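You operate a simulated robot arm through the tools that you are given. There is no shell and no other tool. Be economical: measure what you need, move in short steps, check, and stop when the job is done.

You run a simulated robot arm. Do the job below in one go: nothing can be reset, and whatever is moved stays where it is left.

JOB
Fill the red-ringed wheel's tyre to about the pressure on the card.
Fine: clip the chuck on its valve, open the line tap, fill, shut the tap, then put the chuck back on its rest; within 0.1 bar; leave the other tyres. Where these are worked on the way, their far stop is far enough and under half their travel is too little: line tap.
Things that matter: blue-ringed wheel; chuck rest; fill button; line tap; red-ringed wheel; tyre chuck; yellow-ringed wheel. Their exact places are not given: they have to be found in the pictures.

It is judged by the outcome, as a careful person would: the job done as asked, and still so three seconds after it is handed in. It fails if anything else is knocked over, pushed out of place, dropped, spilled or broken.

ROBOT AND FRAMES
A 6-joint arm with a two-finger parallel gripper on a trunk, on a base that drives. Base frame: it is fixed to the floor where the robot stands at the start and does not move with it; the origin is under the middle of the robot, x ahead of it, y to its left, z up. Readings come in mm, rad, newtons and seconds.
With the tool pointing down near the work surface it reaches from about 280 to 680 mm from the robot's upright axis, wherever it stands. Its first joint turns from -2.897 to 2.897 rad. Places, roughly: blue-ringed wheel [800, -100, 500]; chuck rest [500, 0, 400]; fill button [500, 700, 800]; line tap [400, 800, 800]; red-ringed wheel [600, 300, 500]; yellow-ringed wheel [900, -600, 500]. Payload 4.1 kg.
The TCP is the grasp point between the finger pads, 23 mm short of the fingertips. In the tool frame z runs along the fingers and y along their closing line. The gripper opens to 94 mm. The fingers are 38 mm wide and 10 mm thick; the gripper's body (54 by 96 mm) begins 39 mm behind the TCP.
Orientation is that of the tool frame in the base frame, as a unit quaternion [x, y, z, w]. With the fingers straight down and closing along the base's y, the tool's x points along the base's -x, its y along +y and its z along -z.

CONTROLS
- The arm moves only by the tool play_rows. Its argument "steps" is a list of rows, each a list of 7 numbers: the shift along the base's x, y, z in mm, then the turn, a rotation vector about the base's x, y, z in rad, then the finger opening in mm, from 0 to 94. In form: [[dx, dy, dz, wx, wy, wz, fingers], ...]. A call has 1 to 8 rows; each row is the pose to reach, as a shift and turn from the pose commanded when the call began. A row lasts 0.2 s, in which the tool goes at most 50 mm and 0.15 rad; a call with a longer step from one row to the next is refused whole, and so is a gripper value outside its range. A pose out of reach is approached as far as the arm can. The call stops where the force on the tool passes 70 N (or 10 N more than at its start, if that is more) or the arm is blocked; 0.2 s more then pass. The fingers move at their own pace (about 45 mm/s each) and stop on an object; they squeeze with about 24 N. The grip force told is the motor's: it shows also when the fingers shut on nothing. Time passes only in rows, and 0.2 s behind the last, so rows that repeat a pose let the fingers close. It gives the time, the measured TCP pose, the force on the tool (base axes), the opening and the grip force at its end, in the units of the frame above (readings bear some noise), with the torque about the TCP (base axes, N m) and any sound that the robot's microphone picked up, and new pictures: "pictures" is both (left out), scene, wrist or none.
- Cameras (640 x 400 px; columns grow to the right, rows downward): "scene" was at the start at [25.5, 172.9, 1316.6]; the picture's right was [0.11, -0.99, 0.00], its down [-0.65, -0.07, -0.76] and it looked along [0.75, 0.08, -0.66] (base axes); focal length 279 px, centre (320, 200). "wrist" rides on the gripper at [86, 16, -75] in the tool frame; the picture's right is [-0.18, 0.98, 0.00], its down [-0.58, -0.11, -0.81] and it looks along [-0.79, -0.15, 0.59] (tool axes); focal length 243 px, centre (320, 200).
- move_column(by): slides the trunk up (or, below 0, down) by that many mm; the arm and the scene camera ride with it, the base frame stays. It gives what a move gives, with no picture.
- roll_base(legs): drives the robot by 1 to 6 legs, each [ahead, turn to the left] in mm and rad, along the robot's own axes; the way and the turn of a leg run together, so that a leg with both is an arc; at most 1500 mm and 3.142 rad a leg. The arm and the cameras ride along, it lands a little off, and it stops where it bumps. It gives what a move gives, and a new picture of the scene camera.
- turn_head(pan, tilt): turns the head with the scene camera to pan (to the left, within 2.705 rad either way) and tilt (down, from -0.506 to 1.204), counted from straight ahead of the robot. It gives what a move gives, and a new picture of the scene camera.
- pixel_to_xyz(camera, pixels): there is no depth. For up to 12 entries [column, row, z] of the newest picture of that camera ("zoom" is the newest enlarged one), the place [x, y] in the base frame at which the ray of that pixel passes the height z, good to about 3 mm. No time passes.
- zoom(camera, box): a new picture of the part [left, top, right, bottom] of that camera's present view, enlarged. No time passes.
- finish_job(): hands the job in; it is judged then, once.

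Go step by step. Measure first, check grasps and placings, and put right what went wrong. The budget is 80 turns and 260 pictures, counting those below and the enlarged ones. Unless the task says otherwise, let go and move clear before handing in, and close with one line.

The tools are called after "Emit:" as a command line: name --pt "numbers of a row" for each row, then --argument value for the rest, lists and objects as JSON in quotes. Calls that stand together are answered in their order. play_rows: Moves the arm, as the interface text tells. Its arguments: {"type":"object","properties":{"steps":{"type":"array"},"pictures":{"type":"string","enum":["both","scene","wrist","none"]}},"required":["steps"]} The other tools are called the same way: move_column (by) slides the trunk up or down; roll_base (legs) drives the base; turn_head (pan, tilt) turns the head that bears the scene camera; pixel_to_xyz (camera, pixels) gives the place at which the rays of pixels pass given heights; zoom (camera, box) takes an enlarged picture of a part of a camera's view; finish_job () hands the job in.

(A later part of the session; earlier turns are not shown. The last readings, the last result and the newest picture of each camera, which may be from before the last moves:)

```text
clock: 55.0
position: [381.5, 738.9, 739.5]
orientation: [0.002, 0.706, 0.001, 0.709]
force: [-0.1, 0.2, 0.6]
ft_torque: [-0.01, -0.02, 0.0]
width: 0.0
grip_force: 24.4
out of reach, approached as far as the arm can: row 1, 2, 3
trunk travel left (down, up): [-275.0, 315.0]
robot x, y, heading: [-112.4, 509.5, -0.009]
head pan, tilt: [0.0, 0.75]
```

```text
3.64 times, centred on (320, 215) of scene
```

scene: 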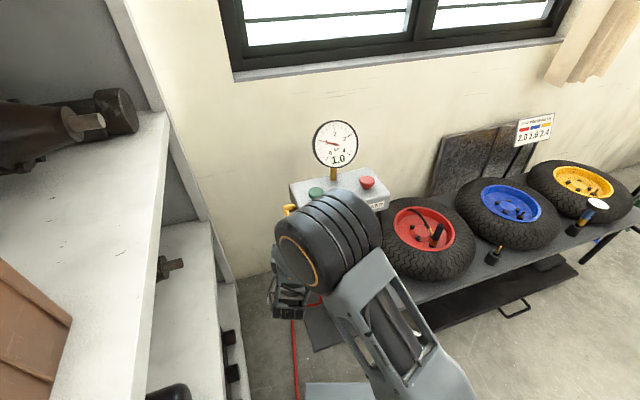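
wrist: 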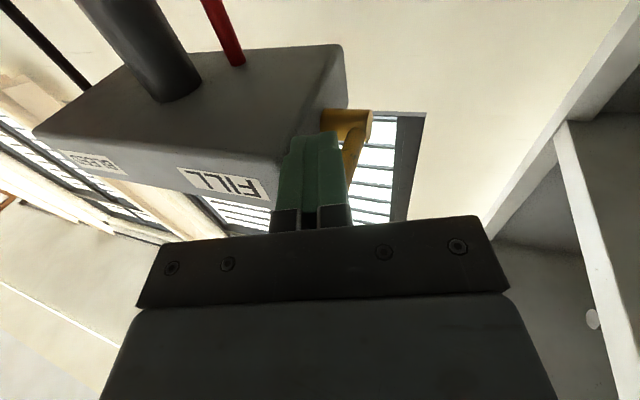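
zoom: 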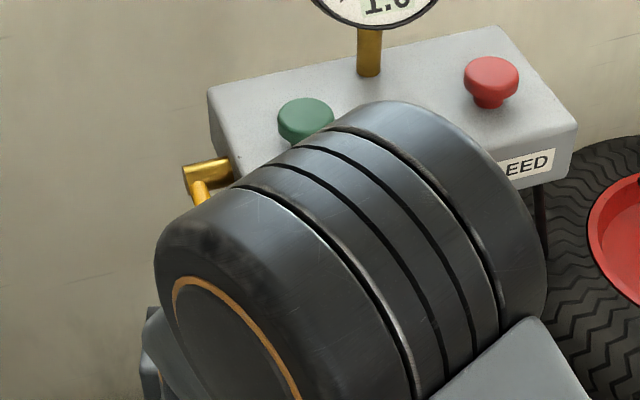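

Fingers are under the lever. I'll push it up along its arc.

Emit:
play_rows --pt "0 0 10 0 0 0 0" --pt "0 0 22 0 0 0 0" --pt "0 0 34 0 0 0 0" --pt "0 0 46 0 0 0 0" --pt "3 1 58 0 0 0 0"

Emit:
zoom --camera "scene" --box '[240, 110, 400, 220]'

```text
clock: 56.2
position: [382.8, 738.8, 797.3]
orientation: [0.003, 0.705, 0.0, 0.709]
force: [-1.7, 0.0, -0.7]
ft_torque: [0.01, 0.01, 0.01]
width: 0.0
grip_force: 23.7
trunk travel left (down, up): [-275.0, 315.0]
robot x, y, heading: [-114.6, 507.3, -0.012]
head pan, tilt: [0.0, 0.75]
```

scene: 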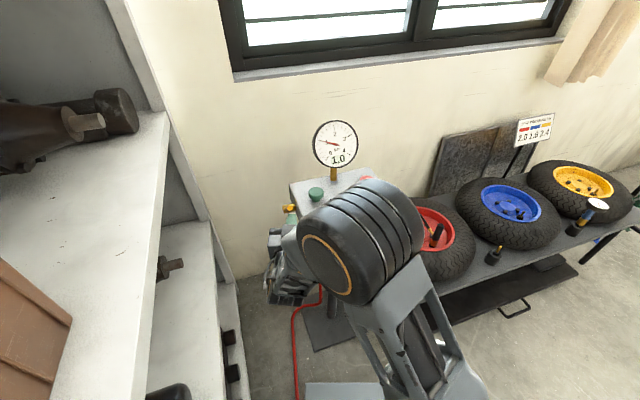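
wrist: 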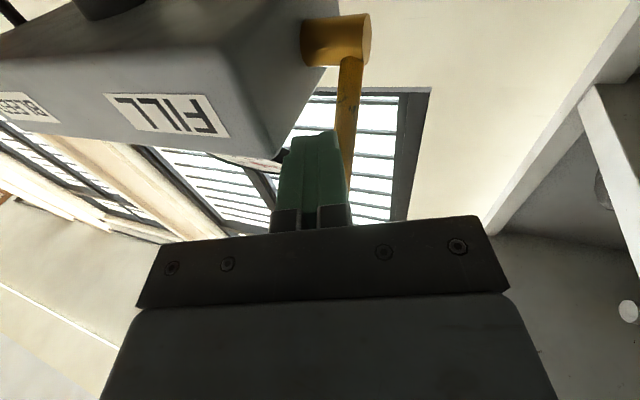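

```text
3.64 times, centred on (320, 165) of scene
```

zoom: 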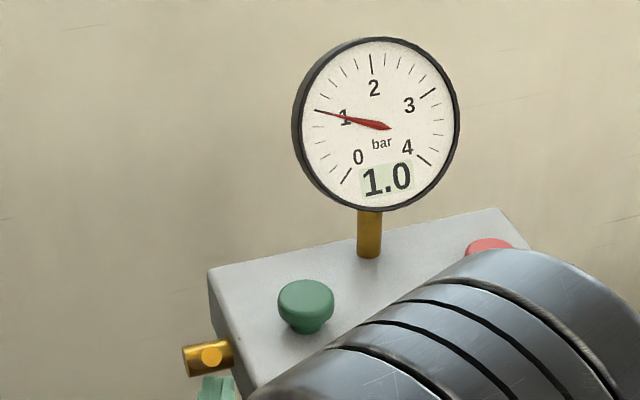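

The lever is now seen end-on at (292,212), so it has swung up about 45°. I'll continue the arc.

Emit:
play_rows --pt "6 3 12 0 0 0 0" --pt "14 5 22 0 0 0 0" --pt "22 8 26 0 0 0 0" --pt "30 10 27 0 0 0 0" --pt "38 12 27 0 0 0 0"

Emit:
zoom --camera "scene" --box '[240, 110, 400, 220]'

```text
clock: 57.4
position: [420.5, 749.3, 821.8]
orientation: [0.002, 0.705, 0.001, 0.709]
force: [-0.3, -0.6, 0.5]
ft_torque: [-0.02, -0.01, -0.01]
width: 0.1
grip_force: 24.6
trunk travel left (down, up): [-275.0, 315.0]
robot x, y, heading: [-111.4, 509.0, -0.008]
head pan, tilt: [0.0, 0.75]
```

scene: 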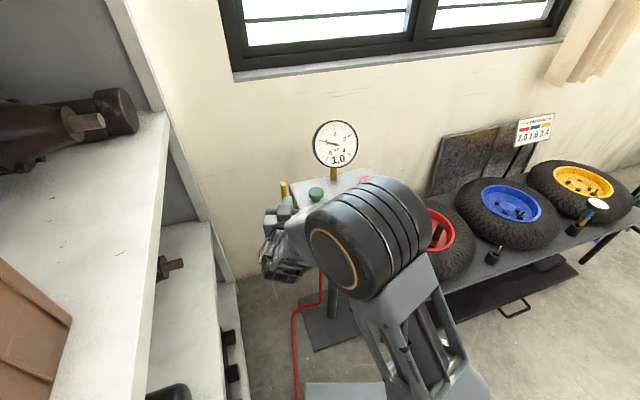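
wrist: 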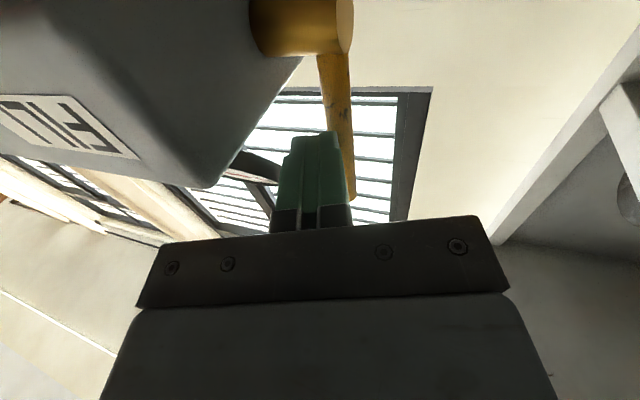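

```text
3.64 times, centred on (320, 165) of scene
```

zoom: 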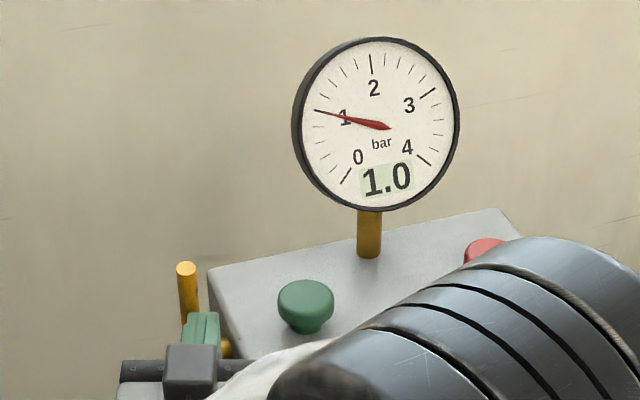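

The lever is nearly upright. I'll push on until the stop, staying slightly higher.

Emit:
play_rows --pt "4 1 4 0 0 0 0" --pt "8 2 5 0 0 0 0" --pt "13 3 5 0 0 0 0" --pt "18 4 5 0 0 0 0"

Emit:
zoom --camera "scene" --box '[240, 110, 400, 220]'

```text
clock: 58.4
position: [429.1, 751.2, 827.3]
orientation: [0.001, 0.707, -0.001, 0.708]
force: [-40.5, -16.3, 15.0]
ft_torque: [-0.14, 0.34, 0.01]
width: 0.0
grip_force: 24.1
trunk travel left (down, up): [-275.0, 315.0]
robot x, y, heading: [-112.5, 508.3, -0.011]
head pan, tilt: [0.0, 0.75]
stopped in row 4: the force on the tool passed its limit (the readings are from after the stop); the commanded pose is now the measured one
```

scene: 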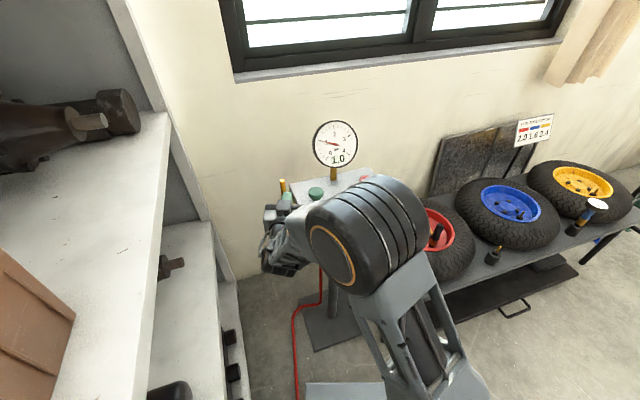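
wrist: 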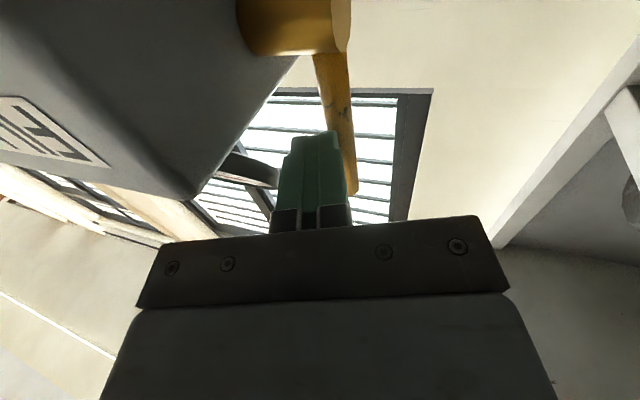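

```text
3.64 times, centred on (320, 165) of scene
```

zoom: 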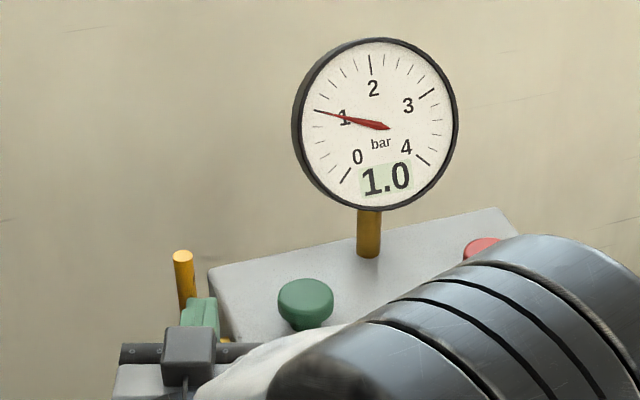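

The far stop is reached and the tap is open (gauge 1.0). I'll back off and go above the fill button, tip slightly down.

Emit:
play_rows --pt "-40 -2 0 0 0 0 0" --pt "-65 -10 35 0 0.1 0 0" --pt "-65 -45 50 0 0.2 0 0" --pt "-45 -76 50 0 0.2 0 0" --pt "-10 -76 45 0 0.2 0 0" --pt "23 -76 36 0 0.2 0 0" --pt "23 -76 30 0 0.2 0 0"

Emit:
zoom --camera "scene" --box '[240, 110, 400, 220]'

```text
clock: 60.0
position: [457.0, 676.2, 852.8]
orientation: [0.0, 0.775, -0.001, 0.632]
force: [-0.2, -1.1, -0.4]
ft_torque: [-0.01, 0.02, 0.01]
width: 0.3
grip_force: 24.2
trunk travel left (down, up): [-275.0, 315.0]
robot x, y, heading: [-112.5, 508.9, -0.009]
head pan, tilt: [0.0, 0.75]
```

scene: 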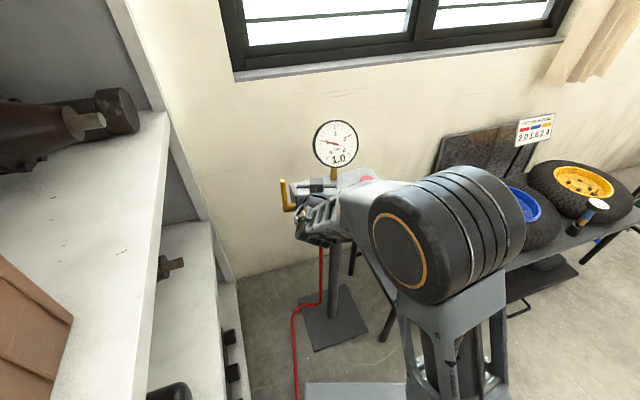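
wrist: 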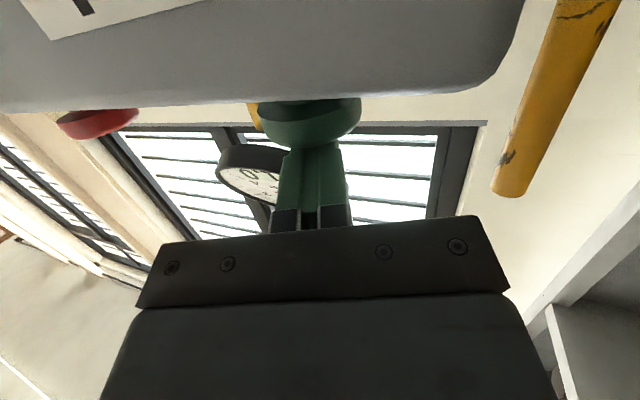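

```text
3.64 times, centred on (320, 165) of scene
```

zoom: 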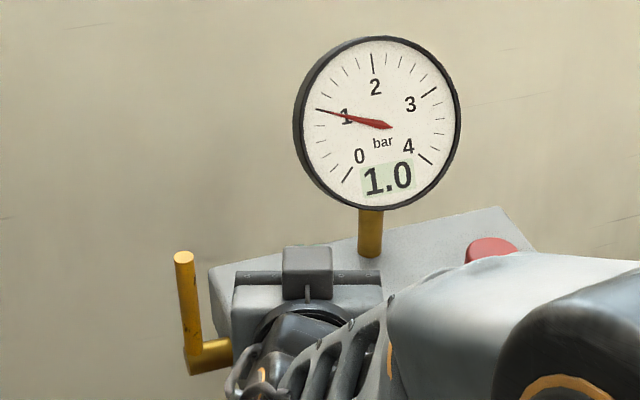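

The tap stands upright, and the finger is over the button with the gauge readable. I'll do a brief press to learn the depth and fill rate.

Emit:
play_rows --pt "0 2 -8 0 0 0 0" --pt "0 2 -14 0 0 0 0" --pt "0 2 -18 0 0 0 0" --pt "0 2 -4 0 0 0 0"

Emit:
zoom --camera "scene" --box '[300, 110, 370, 180]'

```text
clock: 61.0
position: [455.5, 679.2, 848.7]
orientation: [0.001, 0.776, -0.002, 0.631]
force: [-0.4, -0.7, 1.4]
ft_torque: [0.02, -0.02, 0.01]
width: 0.0
grip_force: 24.4
trunk travel left (down, up): [-275.0, 315.0]
robot x, y, heading: [-113.8, 506.2, -0.01]
head pan, tilt: [0.0, 0.75]
```

scene: 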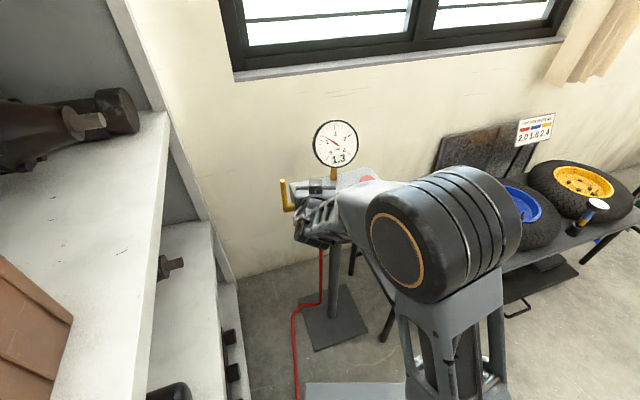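
wrist: 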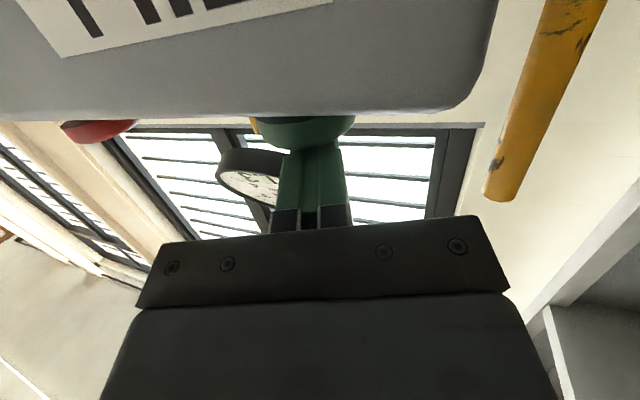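

```text
5.71 times, centred on (335, 145) of scene
```

zoom: 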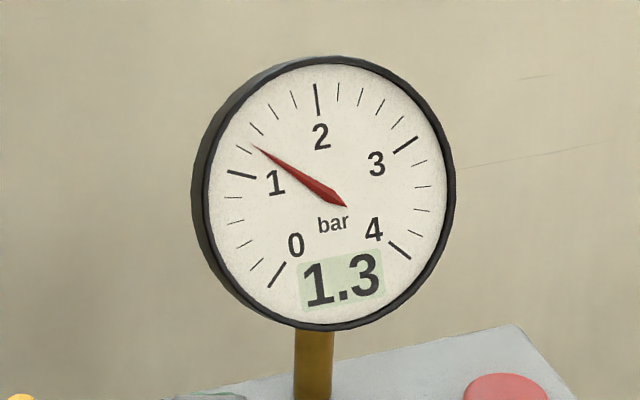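

One short press took it from 1.0 to 1.3. I'll repeat the same press.

Emit:
play_rows --pt "0 0 -4 0 0 0 0" --pt "0 0 -10 0 0 0 0" --pt "0 0 -14 0 0 0 0" --pt "0 0 0 0 0 0 0" --pictures "none"

Emit:
zoom --camera "scene" --box '[300, 110, 370, 180]'

```text
clock: 62.0
position: [456.9, 679.3, 849.1]
orientation: [0.001, 0.776, -0.002, 0.631]
force: [-0.3, -0.4, 2.2]
ft_torque: [-0.01, -0.01, -0.01]
width: 0.1
grip_force: 23.9
trunk travel left (down, up): [-275.0, 315.0]
robot x, y, heading: [-112.9, 509.0, -0.005]
head pan, tilt: [0.0, 0.75]
```

```text
5.71 times, centred on (335, 145) of scene
```

zoom: 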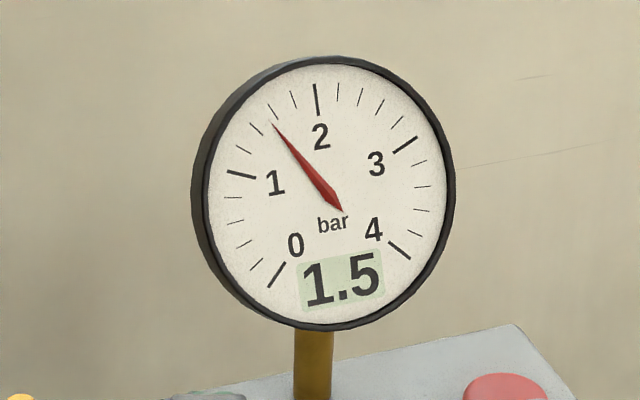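

Now 1.5. The same press again.

Emit:
play_rows --pt "0 0 -4 0 0 0 0" --pt "0 0 -10 0 0 0 0" --pt "0 0 -14 0 0 0 0" --pt "0 0 0 0 0 0 0" --pictures "none"

Emit:
zoom --camera "scene" --box '[300, 110, 370, 180]'

```text
clock: 63.0
position: [458.3, 679.4, 849.4]
orientation: [0.001, 0.776, -0.002, 0.631]
force: [-1.4, -0.7, 1.1]
ft_torque: [-0.02, -0.02, -0.01]
width: 0.3
grip_force: 23.7
trunk travel left (down, up): [-275.0, 315.0]
robot x, y, heading: [-116.4, 507.4, -0.009]
head pan, tilt: [0.0, 0.75]
```

```text
5.71 times, centred on (335, 145) of scene
```

zoom: 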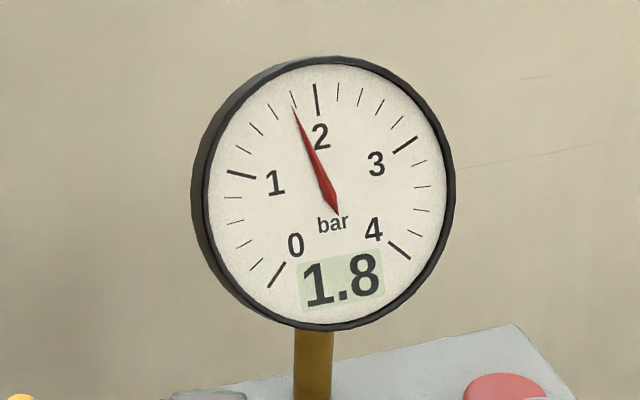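

1.8 now; I need about 0.2 more, so a slightly shorter press.

Emit:
play_rows --pt "0 0 -6 0 0 0 0" --pt "0 0 -13 0 0 0 0" --pt "0 0 0 0 0 0 0" --pt "0 0 4 0 0 0 0" --pictures "none"

Emit:
zoom --camera "scene" --box '[300, 110, 370, 180]'

```text
clock: 64.0
position: [459.2, 678.1, 852.8]
orientation: [0.001, 0.776, -0.002, 0.631]
force: [-0.6, 0.3, 0.3]
ft_torque: [-0.01, 0.0, -0.01]
width: 0.0
grip_force: 23.9
trunk travel left (down, up): [-275.0, 315.0]
robot x, y, heading: [-112.1, 505.4, -0.012]
head pan, tilt: [0.0, 0.75]
```

```text
5.71 times, centred on (335, 145) of scene
```

zoom: 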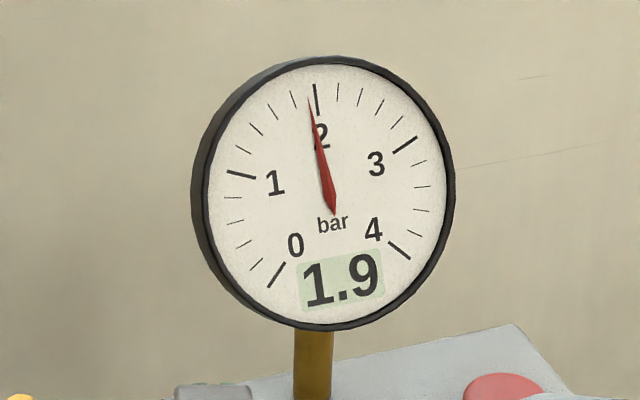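

1.9 with the needle just short of 2. One tiny press more.

Emit:
play_rows --pt "0 0 -8 0 0 0 0" --pt "0 0 -15 0 0 0 0" --pt "0 0 -2 0 0 0 0" --pt "0 0 6 0 0 0 0" --pictures "none"

Emit:
zoom --camera "scene" --box '[300, 110, 370, 180]'

```text
clock: 65.0
position: [458.0, 679.7, 859.0]
orientation: [0.001, 0.775, -0.002, 0.632]
force: [0.0, 0.1, 0.9]
ft_torque: [-0.03, -0.01, -0.02]
width: 0.0
grip_force: 24.6
trunk travel left (down, up): [-275.0, 315.0]
robot x, y, heading: [-114.0, 509.4, -0.01]
head pan, tilt: [0.0, 0.75]
```

```text
5.71 times, centred on (335, 145) of scene
```

zoom: 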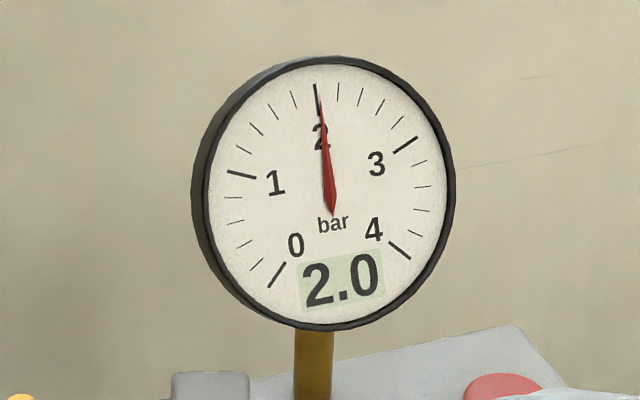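

The gauge reads 2.0. Now to shut the tap by gripping the upright lever and drawing it down toward me. First I'll back off and turn to align with the lever.

Emit:
play_rows --pt "-40 0 15 0 0 0 0" --pt "-85 5 20 0 0 0.11 20" --pt "-105 25 15 0 0 0.22 40" --pt "-105 50 5 0 0 0.33 60" --pt "-105 57 -5 0 0 0.33 60" --pt "-105 57 -12 0 0 0.33 60" --pt "-105 57 -12 0 0 0.33 60"

Emit:
pixel_to_xyz --camera "scene" --pixels '[[282.4, 180.9, 840], [282.4, 180.9, 850], [282.4, 180.9, 860]]'

Emit:
zoom --camera "scene" --box '[240, 110, 400, 220]'

```text
clock: 66.6
position: [352.4, 737.3, 847.3]
orientation: [-0.126, 0.764, 0.103, 0.624]
force: [0.3, 0.6, 0.4]
ft_torque: [-0.01, 0.0, 0.02]
width: 60.0
grip_force: 0.0
trunk travel left (down, up): [-275.0, 315.0]
robot x, y, heading: [-112.2, 504.3, -0.008]
head pan, tilt: [0.0, 0.75]
```

scene: 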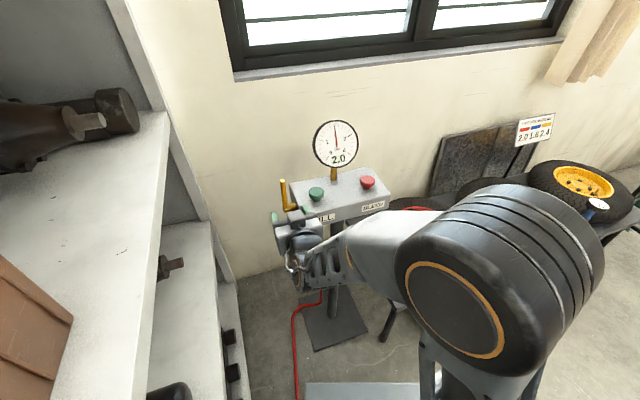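
wrist: 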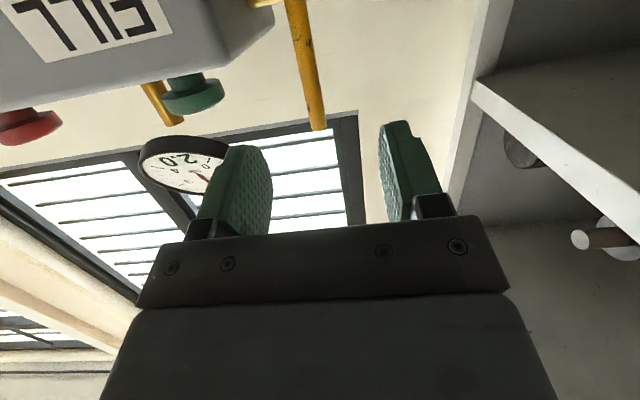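

```text
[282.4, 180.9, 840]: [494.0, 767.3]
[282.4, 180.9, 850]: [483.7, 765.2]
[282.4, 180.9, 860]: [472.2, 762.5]
```

```text
3.64 times, centred on (320, 165) of scene
```

zoom: 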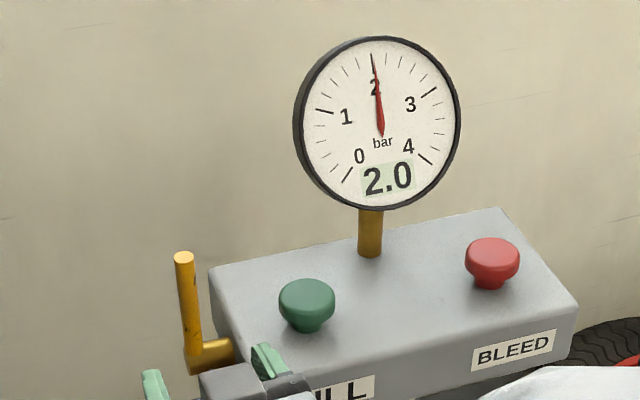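

The lever is between the fingers and about 10 mm to the −y side. I'll correct sideways, go forward, and close on it near z=838.

Emit:
play_rows --pt "3 -12 -4 0 0 0 60" --pt "40 0 -9 0 0 0 60" --pt "75 12 -9 0 0 0 60" --pt "98 20 -9 0 0 0 60" --pt "98 20 -9 0 0 0 60"

Emit:
zoom --camera "scene" --box '[240, 110, 400, 220]'

```text
clock: 67.8
position: [451.4, 757.0, 837.6]
orientation: [-0.127, 0.764, 0.103, 0.624]
force: [0.4, -0.3, -0.3]
ft_torque: [0.01, -0.06, 0.0]
width: 60.0
grip_force: 0.0
trunk travel left (down, up): [-275.0, 315.0]
robot x, y, heading: [-114.1, 505.9, -0.009]
head pan, tilt: [0.0, 0.75]
```

scene: 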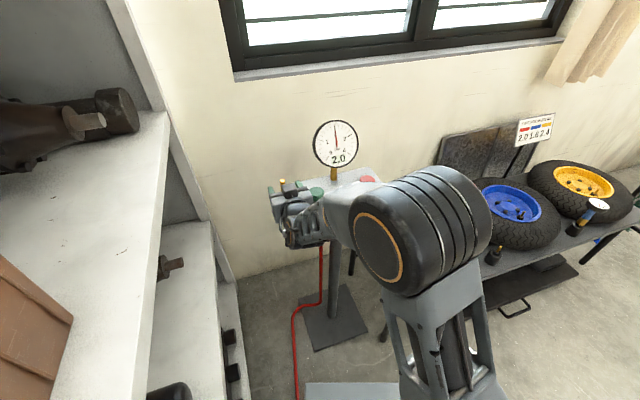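
wrist: 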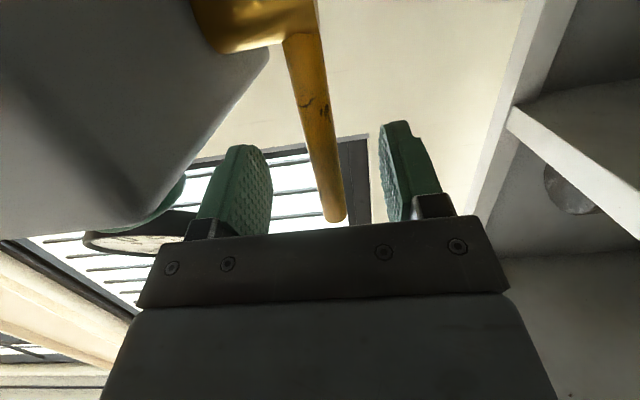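

```text
3.64 times, centred on (320, 165) of scene
```

zoom: 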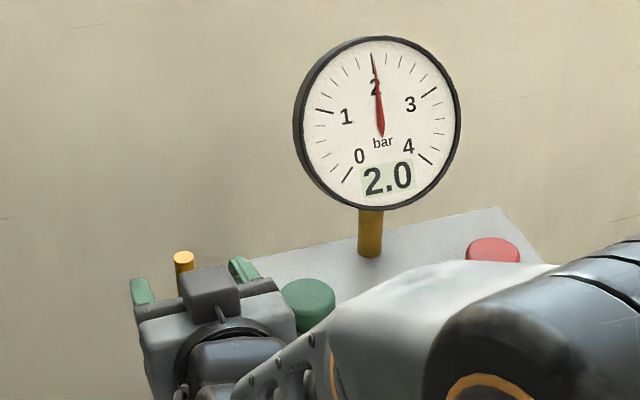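

The lever passes between the pads close to the TCP. Closing on it.

Emit:
play_rows --pt "0 0 0 0 0 0 40" --pt "0 0 0 0 0 0 20" --pt "0 0 0 0 0 0 5" --pt "0 0 0 0 0 0 5" --pt "0 0 0 0 0 0 5" --pictures "wrist"

```text
clock: 69.0
position: [448.6, 760.1, 838.7]
orientation: [-0.129, 0.764, 0.103, 0.623]
force: [-5.0, 23.5, 0.2]
ft_torque: [0.7, 0.07, 0.31]
width: 13.4
grip_force: 44.9
trunk travel left (down, up): [-275.0, 315.0]
robot x, y, heading: [-109.2, 506.5, -0.008]
head pan, tilt: [0.0, 0.75]
```

wrist: 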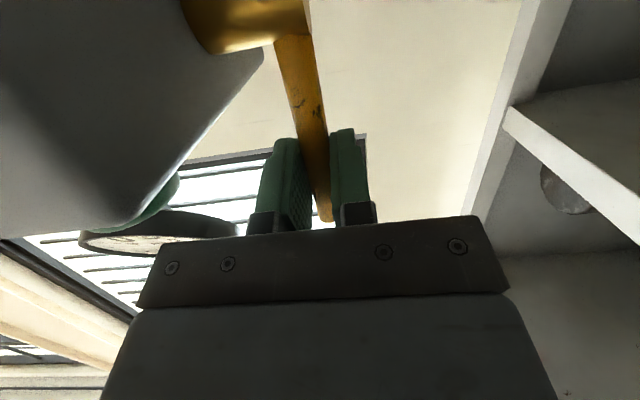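

Gripped (13.4 mm). I'll pull the lever down along its arc, easing the sideways load by 3 mm.

Emit:
play_rows --pt "-10 -0.5 -1 0 0 0 5" --pt "-20 -4 -4 0 0 0 5" --pt "-32 -8 -10 0 0 0 5" --pt "-42 -11 -19 0 0 0 5" --pt "-50 -14 -29 0 0 0 5" --pt "-55 -16 -41 0 0 0 5" --pt "-58 -17 -51 0 0 0 5" --pt "-59 -17 -60 0 0 0 5"

Emit:
zoom --camera "scene" --box '[240, 110, 400, 220]'

```text
clock: 70.8
position: [395.9, 735.1, 783.1]
orientation: [-0.126, 0.766, 0.094, 0.623]
force: [-0.2, 0.2, 0.5]
ft_torque: [-0.03, 0.0, 0.02]
width: 5.3
grip_force: 0.1
out of reach, approached as far as the arm can: row 8
trunk travel left (down, up): [-275.0, 315.0]
robot x, y, heading: [-112.9, 509.2, -0.015]
head pan, tilt: [0.0, 0.75]
```

scene: 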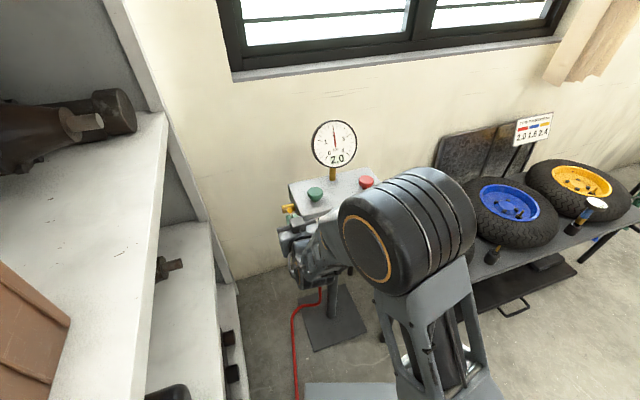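
wrist: 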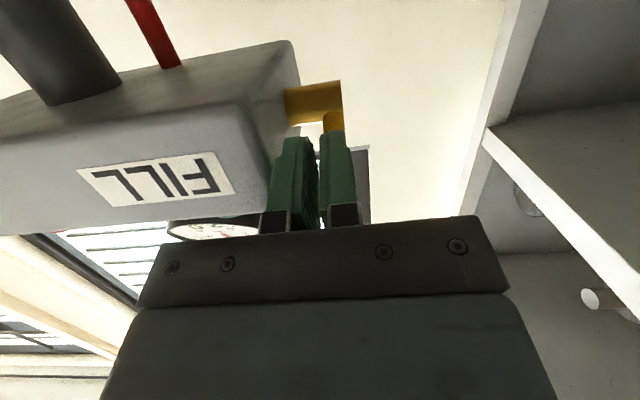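

```text
3.64 times, centred on (320, 165) of scene
```

zoom: 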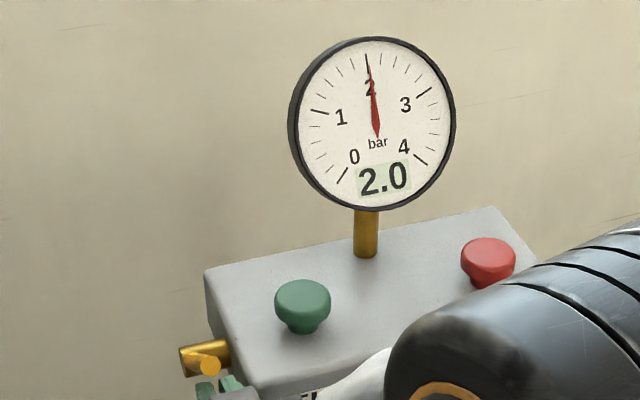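

The fingers slipped off part-way, with the lever now end-on near (289,210), about 45° up. I'll back out, rise above it and push it down.

Emit:
play_rows --pt "-35 -10 5 0 0 0 5" --pt "-60 -17 40 0 0 0 0" --pt "-60 -17 80 0 0 0 0" --pt "-60 -15 105 0 0 0 0" --pt "-25 -4 105 0 0 0 0" --pt "-23 -4 90 0 0 0 0" --pt "-23 -4 90 0 0 0 0"

Emit:
zoom --camera "scene" --box '[240, 110, 400, 220]'

```text
clock: 72.4
position: [370.2, 737.2, 875.5]
orientation: [-0.128, 0.764, 0.104, 0.623]
force: [0.0, 0.6, -0.1]
ft_torque: [-0.01, -0.01, -0.04]
width: 0.0
grip_force: 24.4
trunk travel left (down, up): [-275.0, 315.0]
robot x, y, heading: [-111.7, 509.4, -0.009]
head pan, tilt: [0.0, 0.75]
```

scene: 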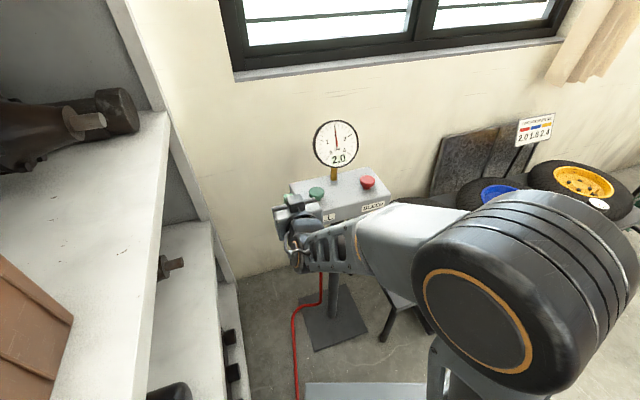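
wrist: 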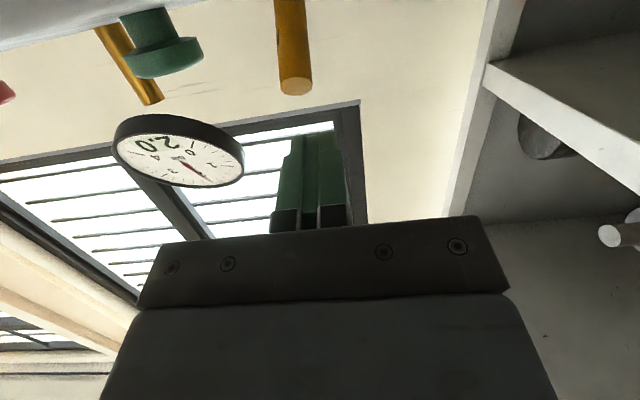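

```text
3.64 times, centred on (320, 165) of scene
```

zoom: 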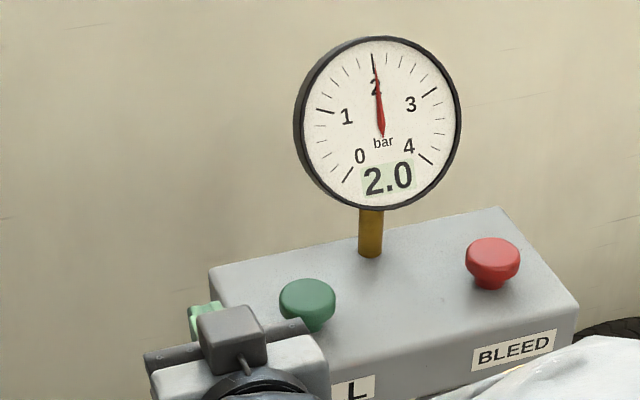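

The lever end is at (295,85), about 7 mm to −y and just under the fingertips. I'll correct and sweep down.

Emit:
play_rows --pt "16 -1 0 0 0 0 0" --pt "16 -1 -12 0 0 0 0" --pt "16 -1 -25 0 0 0 0" --pt "14 -1 -37 0 0 0 0" --pt "10 -3 -48 0 0 0 0" --pt "5 -4 -58 0 0 0 0" --pt "0 -6 -66 0 0 0 0" --pt "0 -6 -72 0 0 0 0"

Emit:
zoom --camera "scene" --box '[240, 110, 400, 220]'

```text
clock: 74.2
position: [369.4, 731.3, 801.6]
orientation: [-0.127, 0.765, 0.1, 0.623]
force: [0.6, 0.1, -0.2]
ft_torque: [0.02, -0.03, -0.02]
width: 0.0
grip_force: 24.4
trunk travel left (down, up): [-275.0, 315.0]
robot x, y, heading: [-115.0, 509.8, -0.01]
head pan, tilt: [0.0, 0.75]
```

scene: 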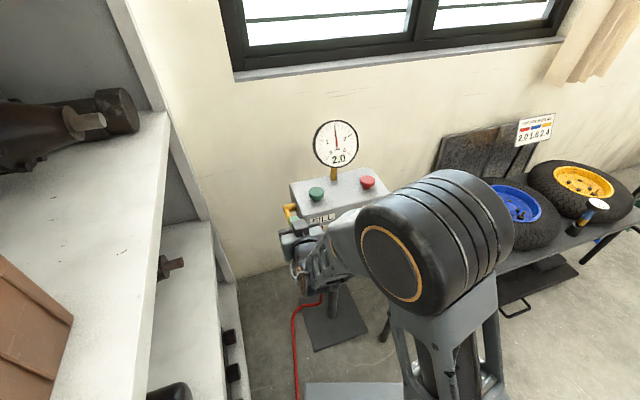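
wrist: 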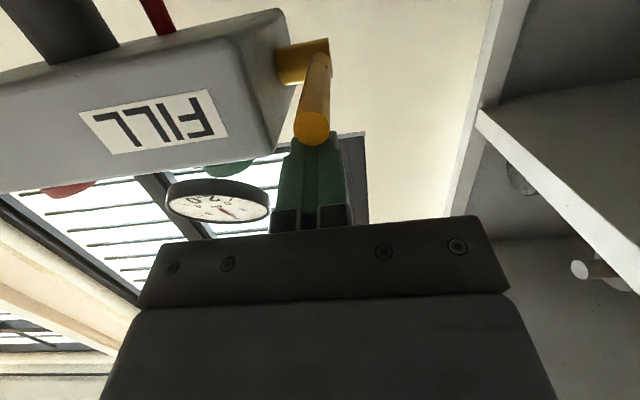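

```text
3.64 times, centred on (320, 165) of scene
```

zoom: 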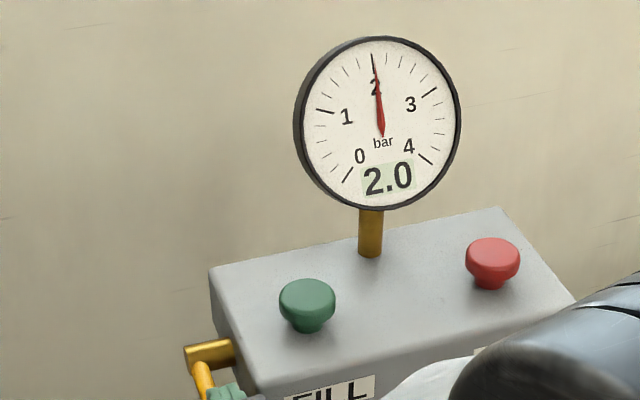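

Lever is nearly level now and under the fingers. I'll press down to the stop until the force rises.

Emit:
play_rows --pt "0 0 -6 0 0 0 0" --pt "0 0 -12 0 0 0 0" --pt "0 0 -18 0 0 0 0" --pt "0 0 -24 0 0 0 0" --pt "0 0 -28 0 0 0 0"

Emit:
zoom --camera "scene" --box '[240, 110, 400, 220]'

```text
clock: 75.2
position: [373.4, 736.5, 797.4]
orientation: [-0.121, 0.751, 0.1, 0.641]
force: [-3.3, 1.9, 23.7]
ft_torque: [0.16, -0.35, -0.27]
width: 0.1
grip_force: 24.6
out of reach, approached as far as the arm can: row 3, 4
trunk travel left (down, up): [-275.0, 315.0]
robot x, y, heading: [-115.6, 508.7, -0.016]
head pan, tilt: [0.0, 0.75]
stopped in row 4: the force on the tool passed its limit (the readings are from after the stop); the commanded pose is now the measured one
```

scene: 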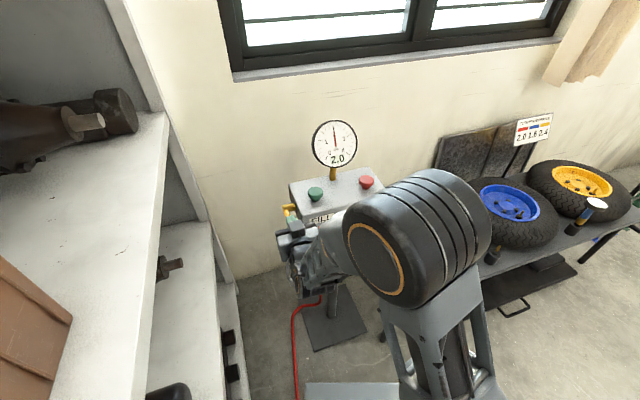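
wrist: 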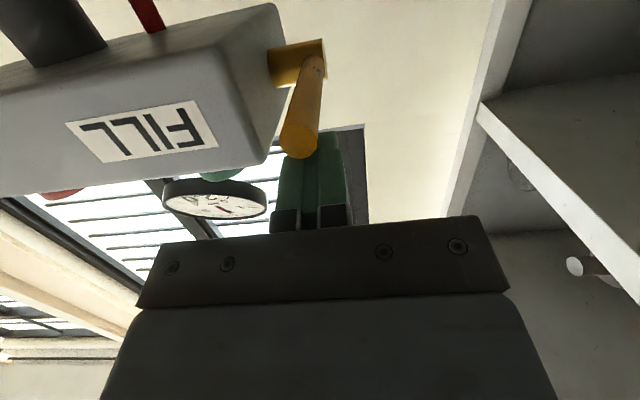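

```text
3.64 times, centred on (320, 165) of scene
```

zoom: 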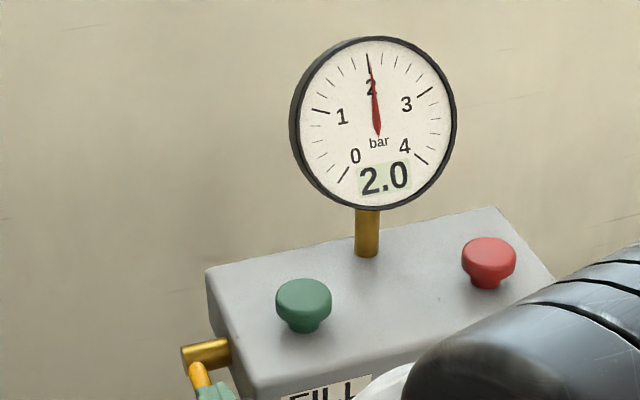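

The force limit was met at about the original rest height. I'll back away and verify the lever's angle.

Emit:
play_rows --pt "0 0 25 0 0 0 0" --pt "-35 -20 50 0 0 0 0" --pt "-60 -55 75 0 0 0 0" --pt "-70 -100 90 0 0 0 0" --pt "-80 -145 100 0 0 0 0" --pt "-85 -190 105 0 0 0 0" --pt "-90 -235 110 0 0 0 0"

Emit:
zoom --camera "scene" --box '[240, 130, 400, 250]'

```text
clock: 76.8
position: [315.1, 658.3, 935.8]
orientation: [-0.119, 0.757, 0.095, 0.636]
force: [-0.5, 0.3, -0.3]
ft_torque: [-0.02, 0.0, -0.02]
width: 0.1
grip_force: 23.8
out of reach, approached as far as the arm can: row 3, 4, 5, 6, 7
trunk travel left (down, up): [-275.0, 315.0]
robot x, y, heading: [-116.1, 507.9, -0.011]
head pan, tilt: [0.0, 0.75]
```

scene: 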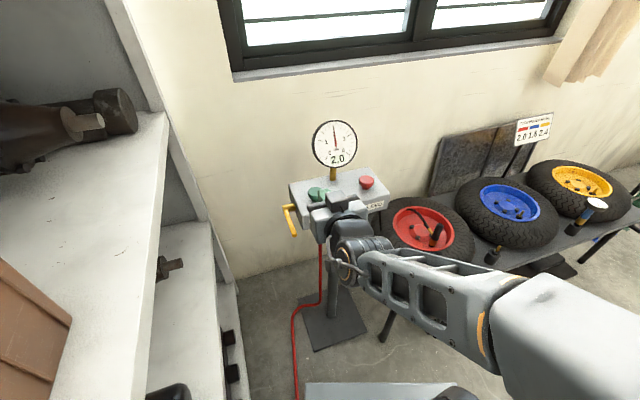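
wrist: 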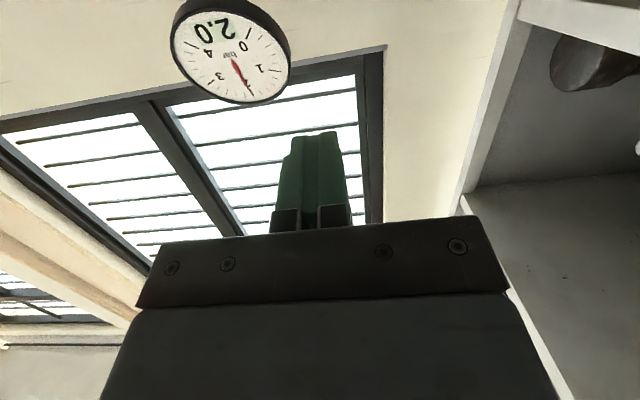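

```text
3.33 times, centred on (320, 190) of scene
```

zoom: 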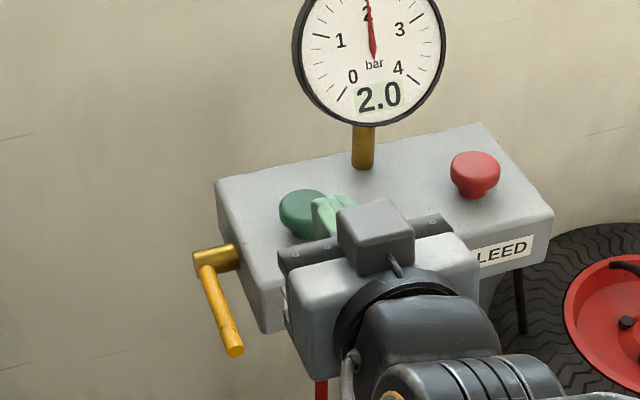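

The tap lever is back at its shut position (same pixels as originally) and the gauge holds 2.0. I'll turn the tool vertical and fold the arm right for the drive back.

Emit:
play_rows --pt "-20 -30 0 -0.02 0.137 -0.026 0" --pt "-40 -60 0 -0.041 0.275 -0.052 0" --pt "-55 -90 0 -0.062 0.412 -0.078 0" --pt "-70 -120 0 -0.083 0.55 -0.104 0" --pt "-85 -150 0 -0.103 0.69 -0.13 0" --pt "-95 -180 0 -0.124 0.825 -0.156 0" --pt "-105 -210 0 -0.145 0.96 -0.182 0" --pt "-115 -240 0 -0.165 1.1 -0.208 0" --pictures "none"

Emit:
play_rows --pt "-10 -30 0 -0.02 0.14 -0.026 0" --pt "-20 -60 0 -0.042 0.287 -0.052 0" --pt "-20 -60 0 -0.042 0.287 -0.052 0" --pictures "scene"

```text
clock: 78.0
position: [242.3, 511.8, 896.2]
orientation: [-0.067, 0.952, 0.072, 0.288]
force: [-0.2, 0.3, -1.0]
ft_torque: [0.01, -0.02, -0.02]
width: 0.2
grip_force: 24.0
out of reach, approached as far as the arm can: row 1, 2
trunk travel left (down, up): [-275.0, 315.0]
robot x, y, heading: [-114.8, 507.5, -0.013]
head pan, tilt: [0.0, 0.75]
stopped in row 6: the arm was blocked; the commanded pose is now the measured one
```

```text
clock: 78.8
position: [222.8, 446.3, 890.7]
orientation: [-0.04, 0.985, 0.061, 0.154]
force: [0.2, -1.1, 0.0]
ft_torque: [0.01, -0.04, 0.0]
width: 0.0
grip_force: 23.6
out of reach, approached as far as the arm can: row 2, 3
trunk travel left (down, up): [-275.0, 315.0]
robot x, y, heading: [-113.3, 505.0, -0.014]
head pan, tilt: [0.0, 0.75]
```

scene: 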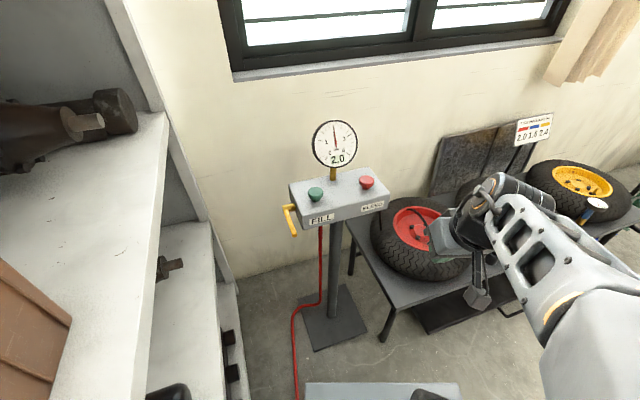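

The lever is plainly shut. I'll finish levelling the tool and fold right.

Emit:
play_rows --pt "10 -30 10 -0.04 0.103 -0.027 0" --pt "10 -60 20 -0.08 0.206 -0.053 0" --pt "0 -90 30 -0.122 0.309 -0.08 0" --pt "-10 -115 30 -0.122 0.309 -0.08 0" --pt "-10 -115 30 -0.122 0.309 -0.08 0" --pictures "none"

Emit:
roll_base --legs '[[108, 0], [0, -1.73], [515, 0], [0, 1.74]]'

```text
clock: 80.0
position: [212.6, 329.2, 882.5]
orientation: [0.0, 0.992, 0.084, 0.097]
force: [-0.5, -0.1, 0.2]
ft_torque: [0.01, 0.0, -0.01]
width: 0.0
grip_force: 24.1
out of reach, approached as far as the arm can: row 1, 2, 3, 4, 5
trunk travel left (down, up): [-275.0, 315.0]
robot x, y, heading: [-114.5, 507.8, -0.019]
head pan, tilt: [0.0, 0.75]
```

```text
clock: 92.2
position: [219.8, -194.2, 882.7]
orientation: [0.006, 0.992, 0.083, 0.097]
force: [0.5, 0.3, 0.0]
ft_torque: [0.0, 0.01, -0.02]
width: 0.0
grip_force: 24.4
trunk travel left (down, up): [-275.0, 315.0]
robot x, y, heading: [-104.7, -8.1, -0.024]
head pan, tilt: [0.0, 0.75]
```

scene: 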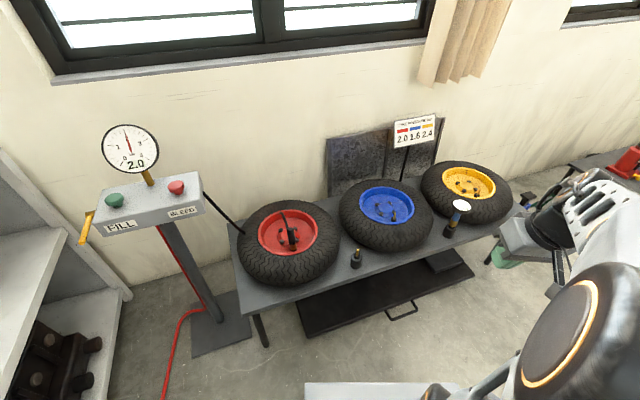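

Back at (−105,−8). I'll move ahead 100 and straighten the arm with the tool vertical.

Emit:
roll_base --legs '[[102, 0.024]]'

Emit:
play_rows --pt "30 20 10 0 0 0 0" --pt "60 50 20 -0.04 0.05 0 0" --pt "90 80 30 -0.08 0.1 0 0" --pt "110 120 30 -0.12 0.15 0.01 0" --pt "130 160 30 -0.167 0.195 0.012 0" --pt "140 200 30 -0.167 0.195 0.012 0" --pt "140 200 30 -0.167 0.195 0.012 0"

```text
clock: 93.4
position: [322.1, -187.8, 882.7]
orientation: [-0.007, 0.992, 0.085, 0.096]
force: [0.1, -0.3, -0.2]
ft_torque: [0.01, 0.0, -0.02]
width: 0.0
grip_force: 24.5
trunk travel left (down, up): [-275.0, 315.0]
robot x, y, heading: [-7.3, -9.1, 0.0]
head pan, tilt: [0.0, 0.75]
```

scene: 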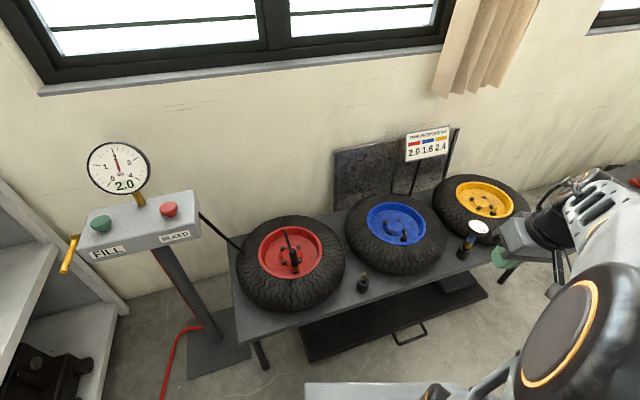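

```text
clock: 95.0
position: [459.2, 31.4, 887.3]
orientation: [-0.004, 0.992, 0.128, 0.015]
force: [0.8, -0.9, 0.4]
ft_torque: [-0.02, 0.03, 0.0]
width: 0.0
grip_force: 23.7
out of reach, approached as far as the arm can: row 2, 3, 4, 5, 6, 7
trunk travel left (down, up): [-275.0, 315.0]
robot x, y, heading: [-8.0, -10.9, -0.0]
head pan, tilt: [0.0, 0.75]
```

scene: 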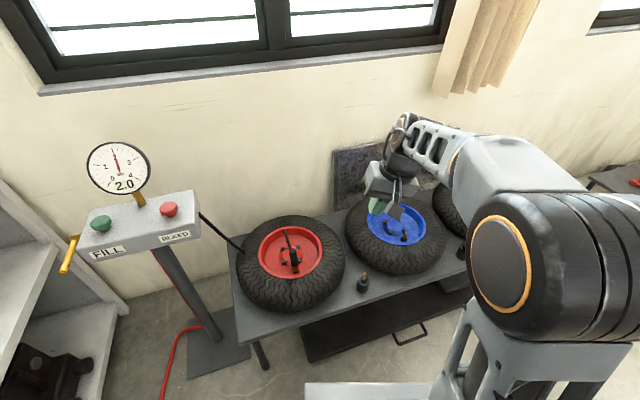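
wrist: 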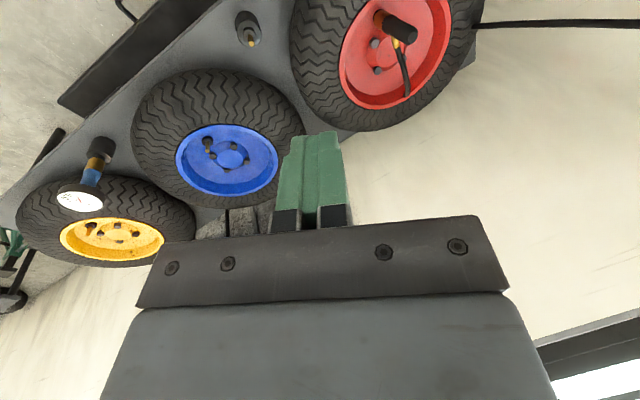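

The tool still has 0.26 rad of sideways tilt. I'll try to take it out here.

Emit:
play_rows --pt "0 0 0 -0.13 0.015 -0.004 30" --pt "0 20 0 -0.257 0.03 -0.008 60" --pt "0 40 0 -0.257 0.03 -0.008 70" --pt "0 40 0 -0.257 0.03 -0.008 70" --pictures "none"

```text
clock: 96.0
position: [457.9, 30.9, 887.9]
orientation: [-0.006, 0.991, 0.13, 0.015]
force: [-0.7, 0.3, -0.6]
ft_torque: [0.02, -0.02, -0.02]
width: 70.3
grip_force: 0.1
out of reach, approached as far as the arm can: row 1, 2, 3, 4
trunk travel left (down, up): [-275.0, 315.0]
robot x, y, heading: [-5.9, -9.0, -0.003]
head pan, tilt: [0.0, 0.75]
```

It's stuck at a joint limit. I'll test whether a yaw frees it.

Emit:
play_rows --pt "0 0 0 0 0 0.14 70" --pt "0 0 0 0 0 0.28 70" --pt "0 0 0 -0.06 0 0.4 70" --pt "0 0 0 -0.13 0 0.52 70" --pt "0 0 0 -0.2 0 0.6 70" --pt "0 0 0 -0.25 0 0.7 70" --pt "0 0 0 -0.25 0 0.7 70" --pictures "none"

```text
clock: 97.6
position: [447.8, 49.1, 858.4]
orientation: [-0.308, 0.943, 0.129, 0.016]
force: [-0.6, -0.3, -0.2]
ft_torque: [0.02, 0.01, 0.01]
width: 69.6
grip_force: 0.0
out of reach, approached as far as the arm can: row 3, 4, 5, 6, 7
trunk travel left (down, up): [-275.0, 315.0]
robot x, y, heading: [-2.1, -9.5, -0.002]
head pan, tilt: [0.0, 0.75]
```

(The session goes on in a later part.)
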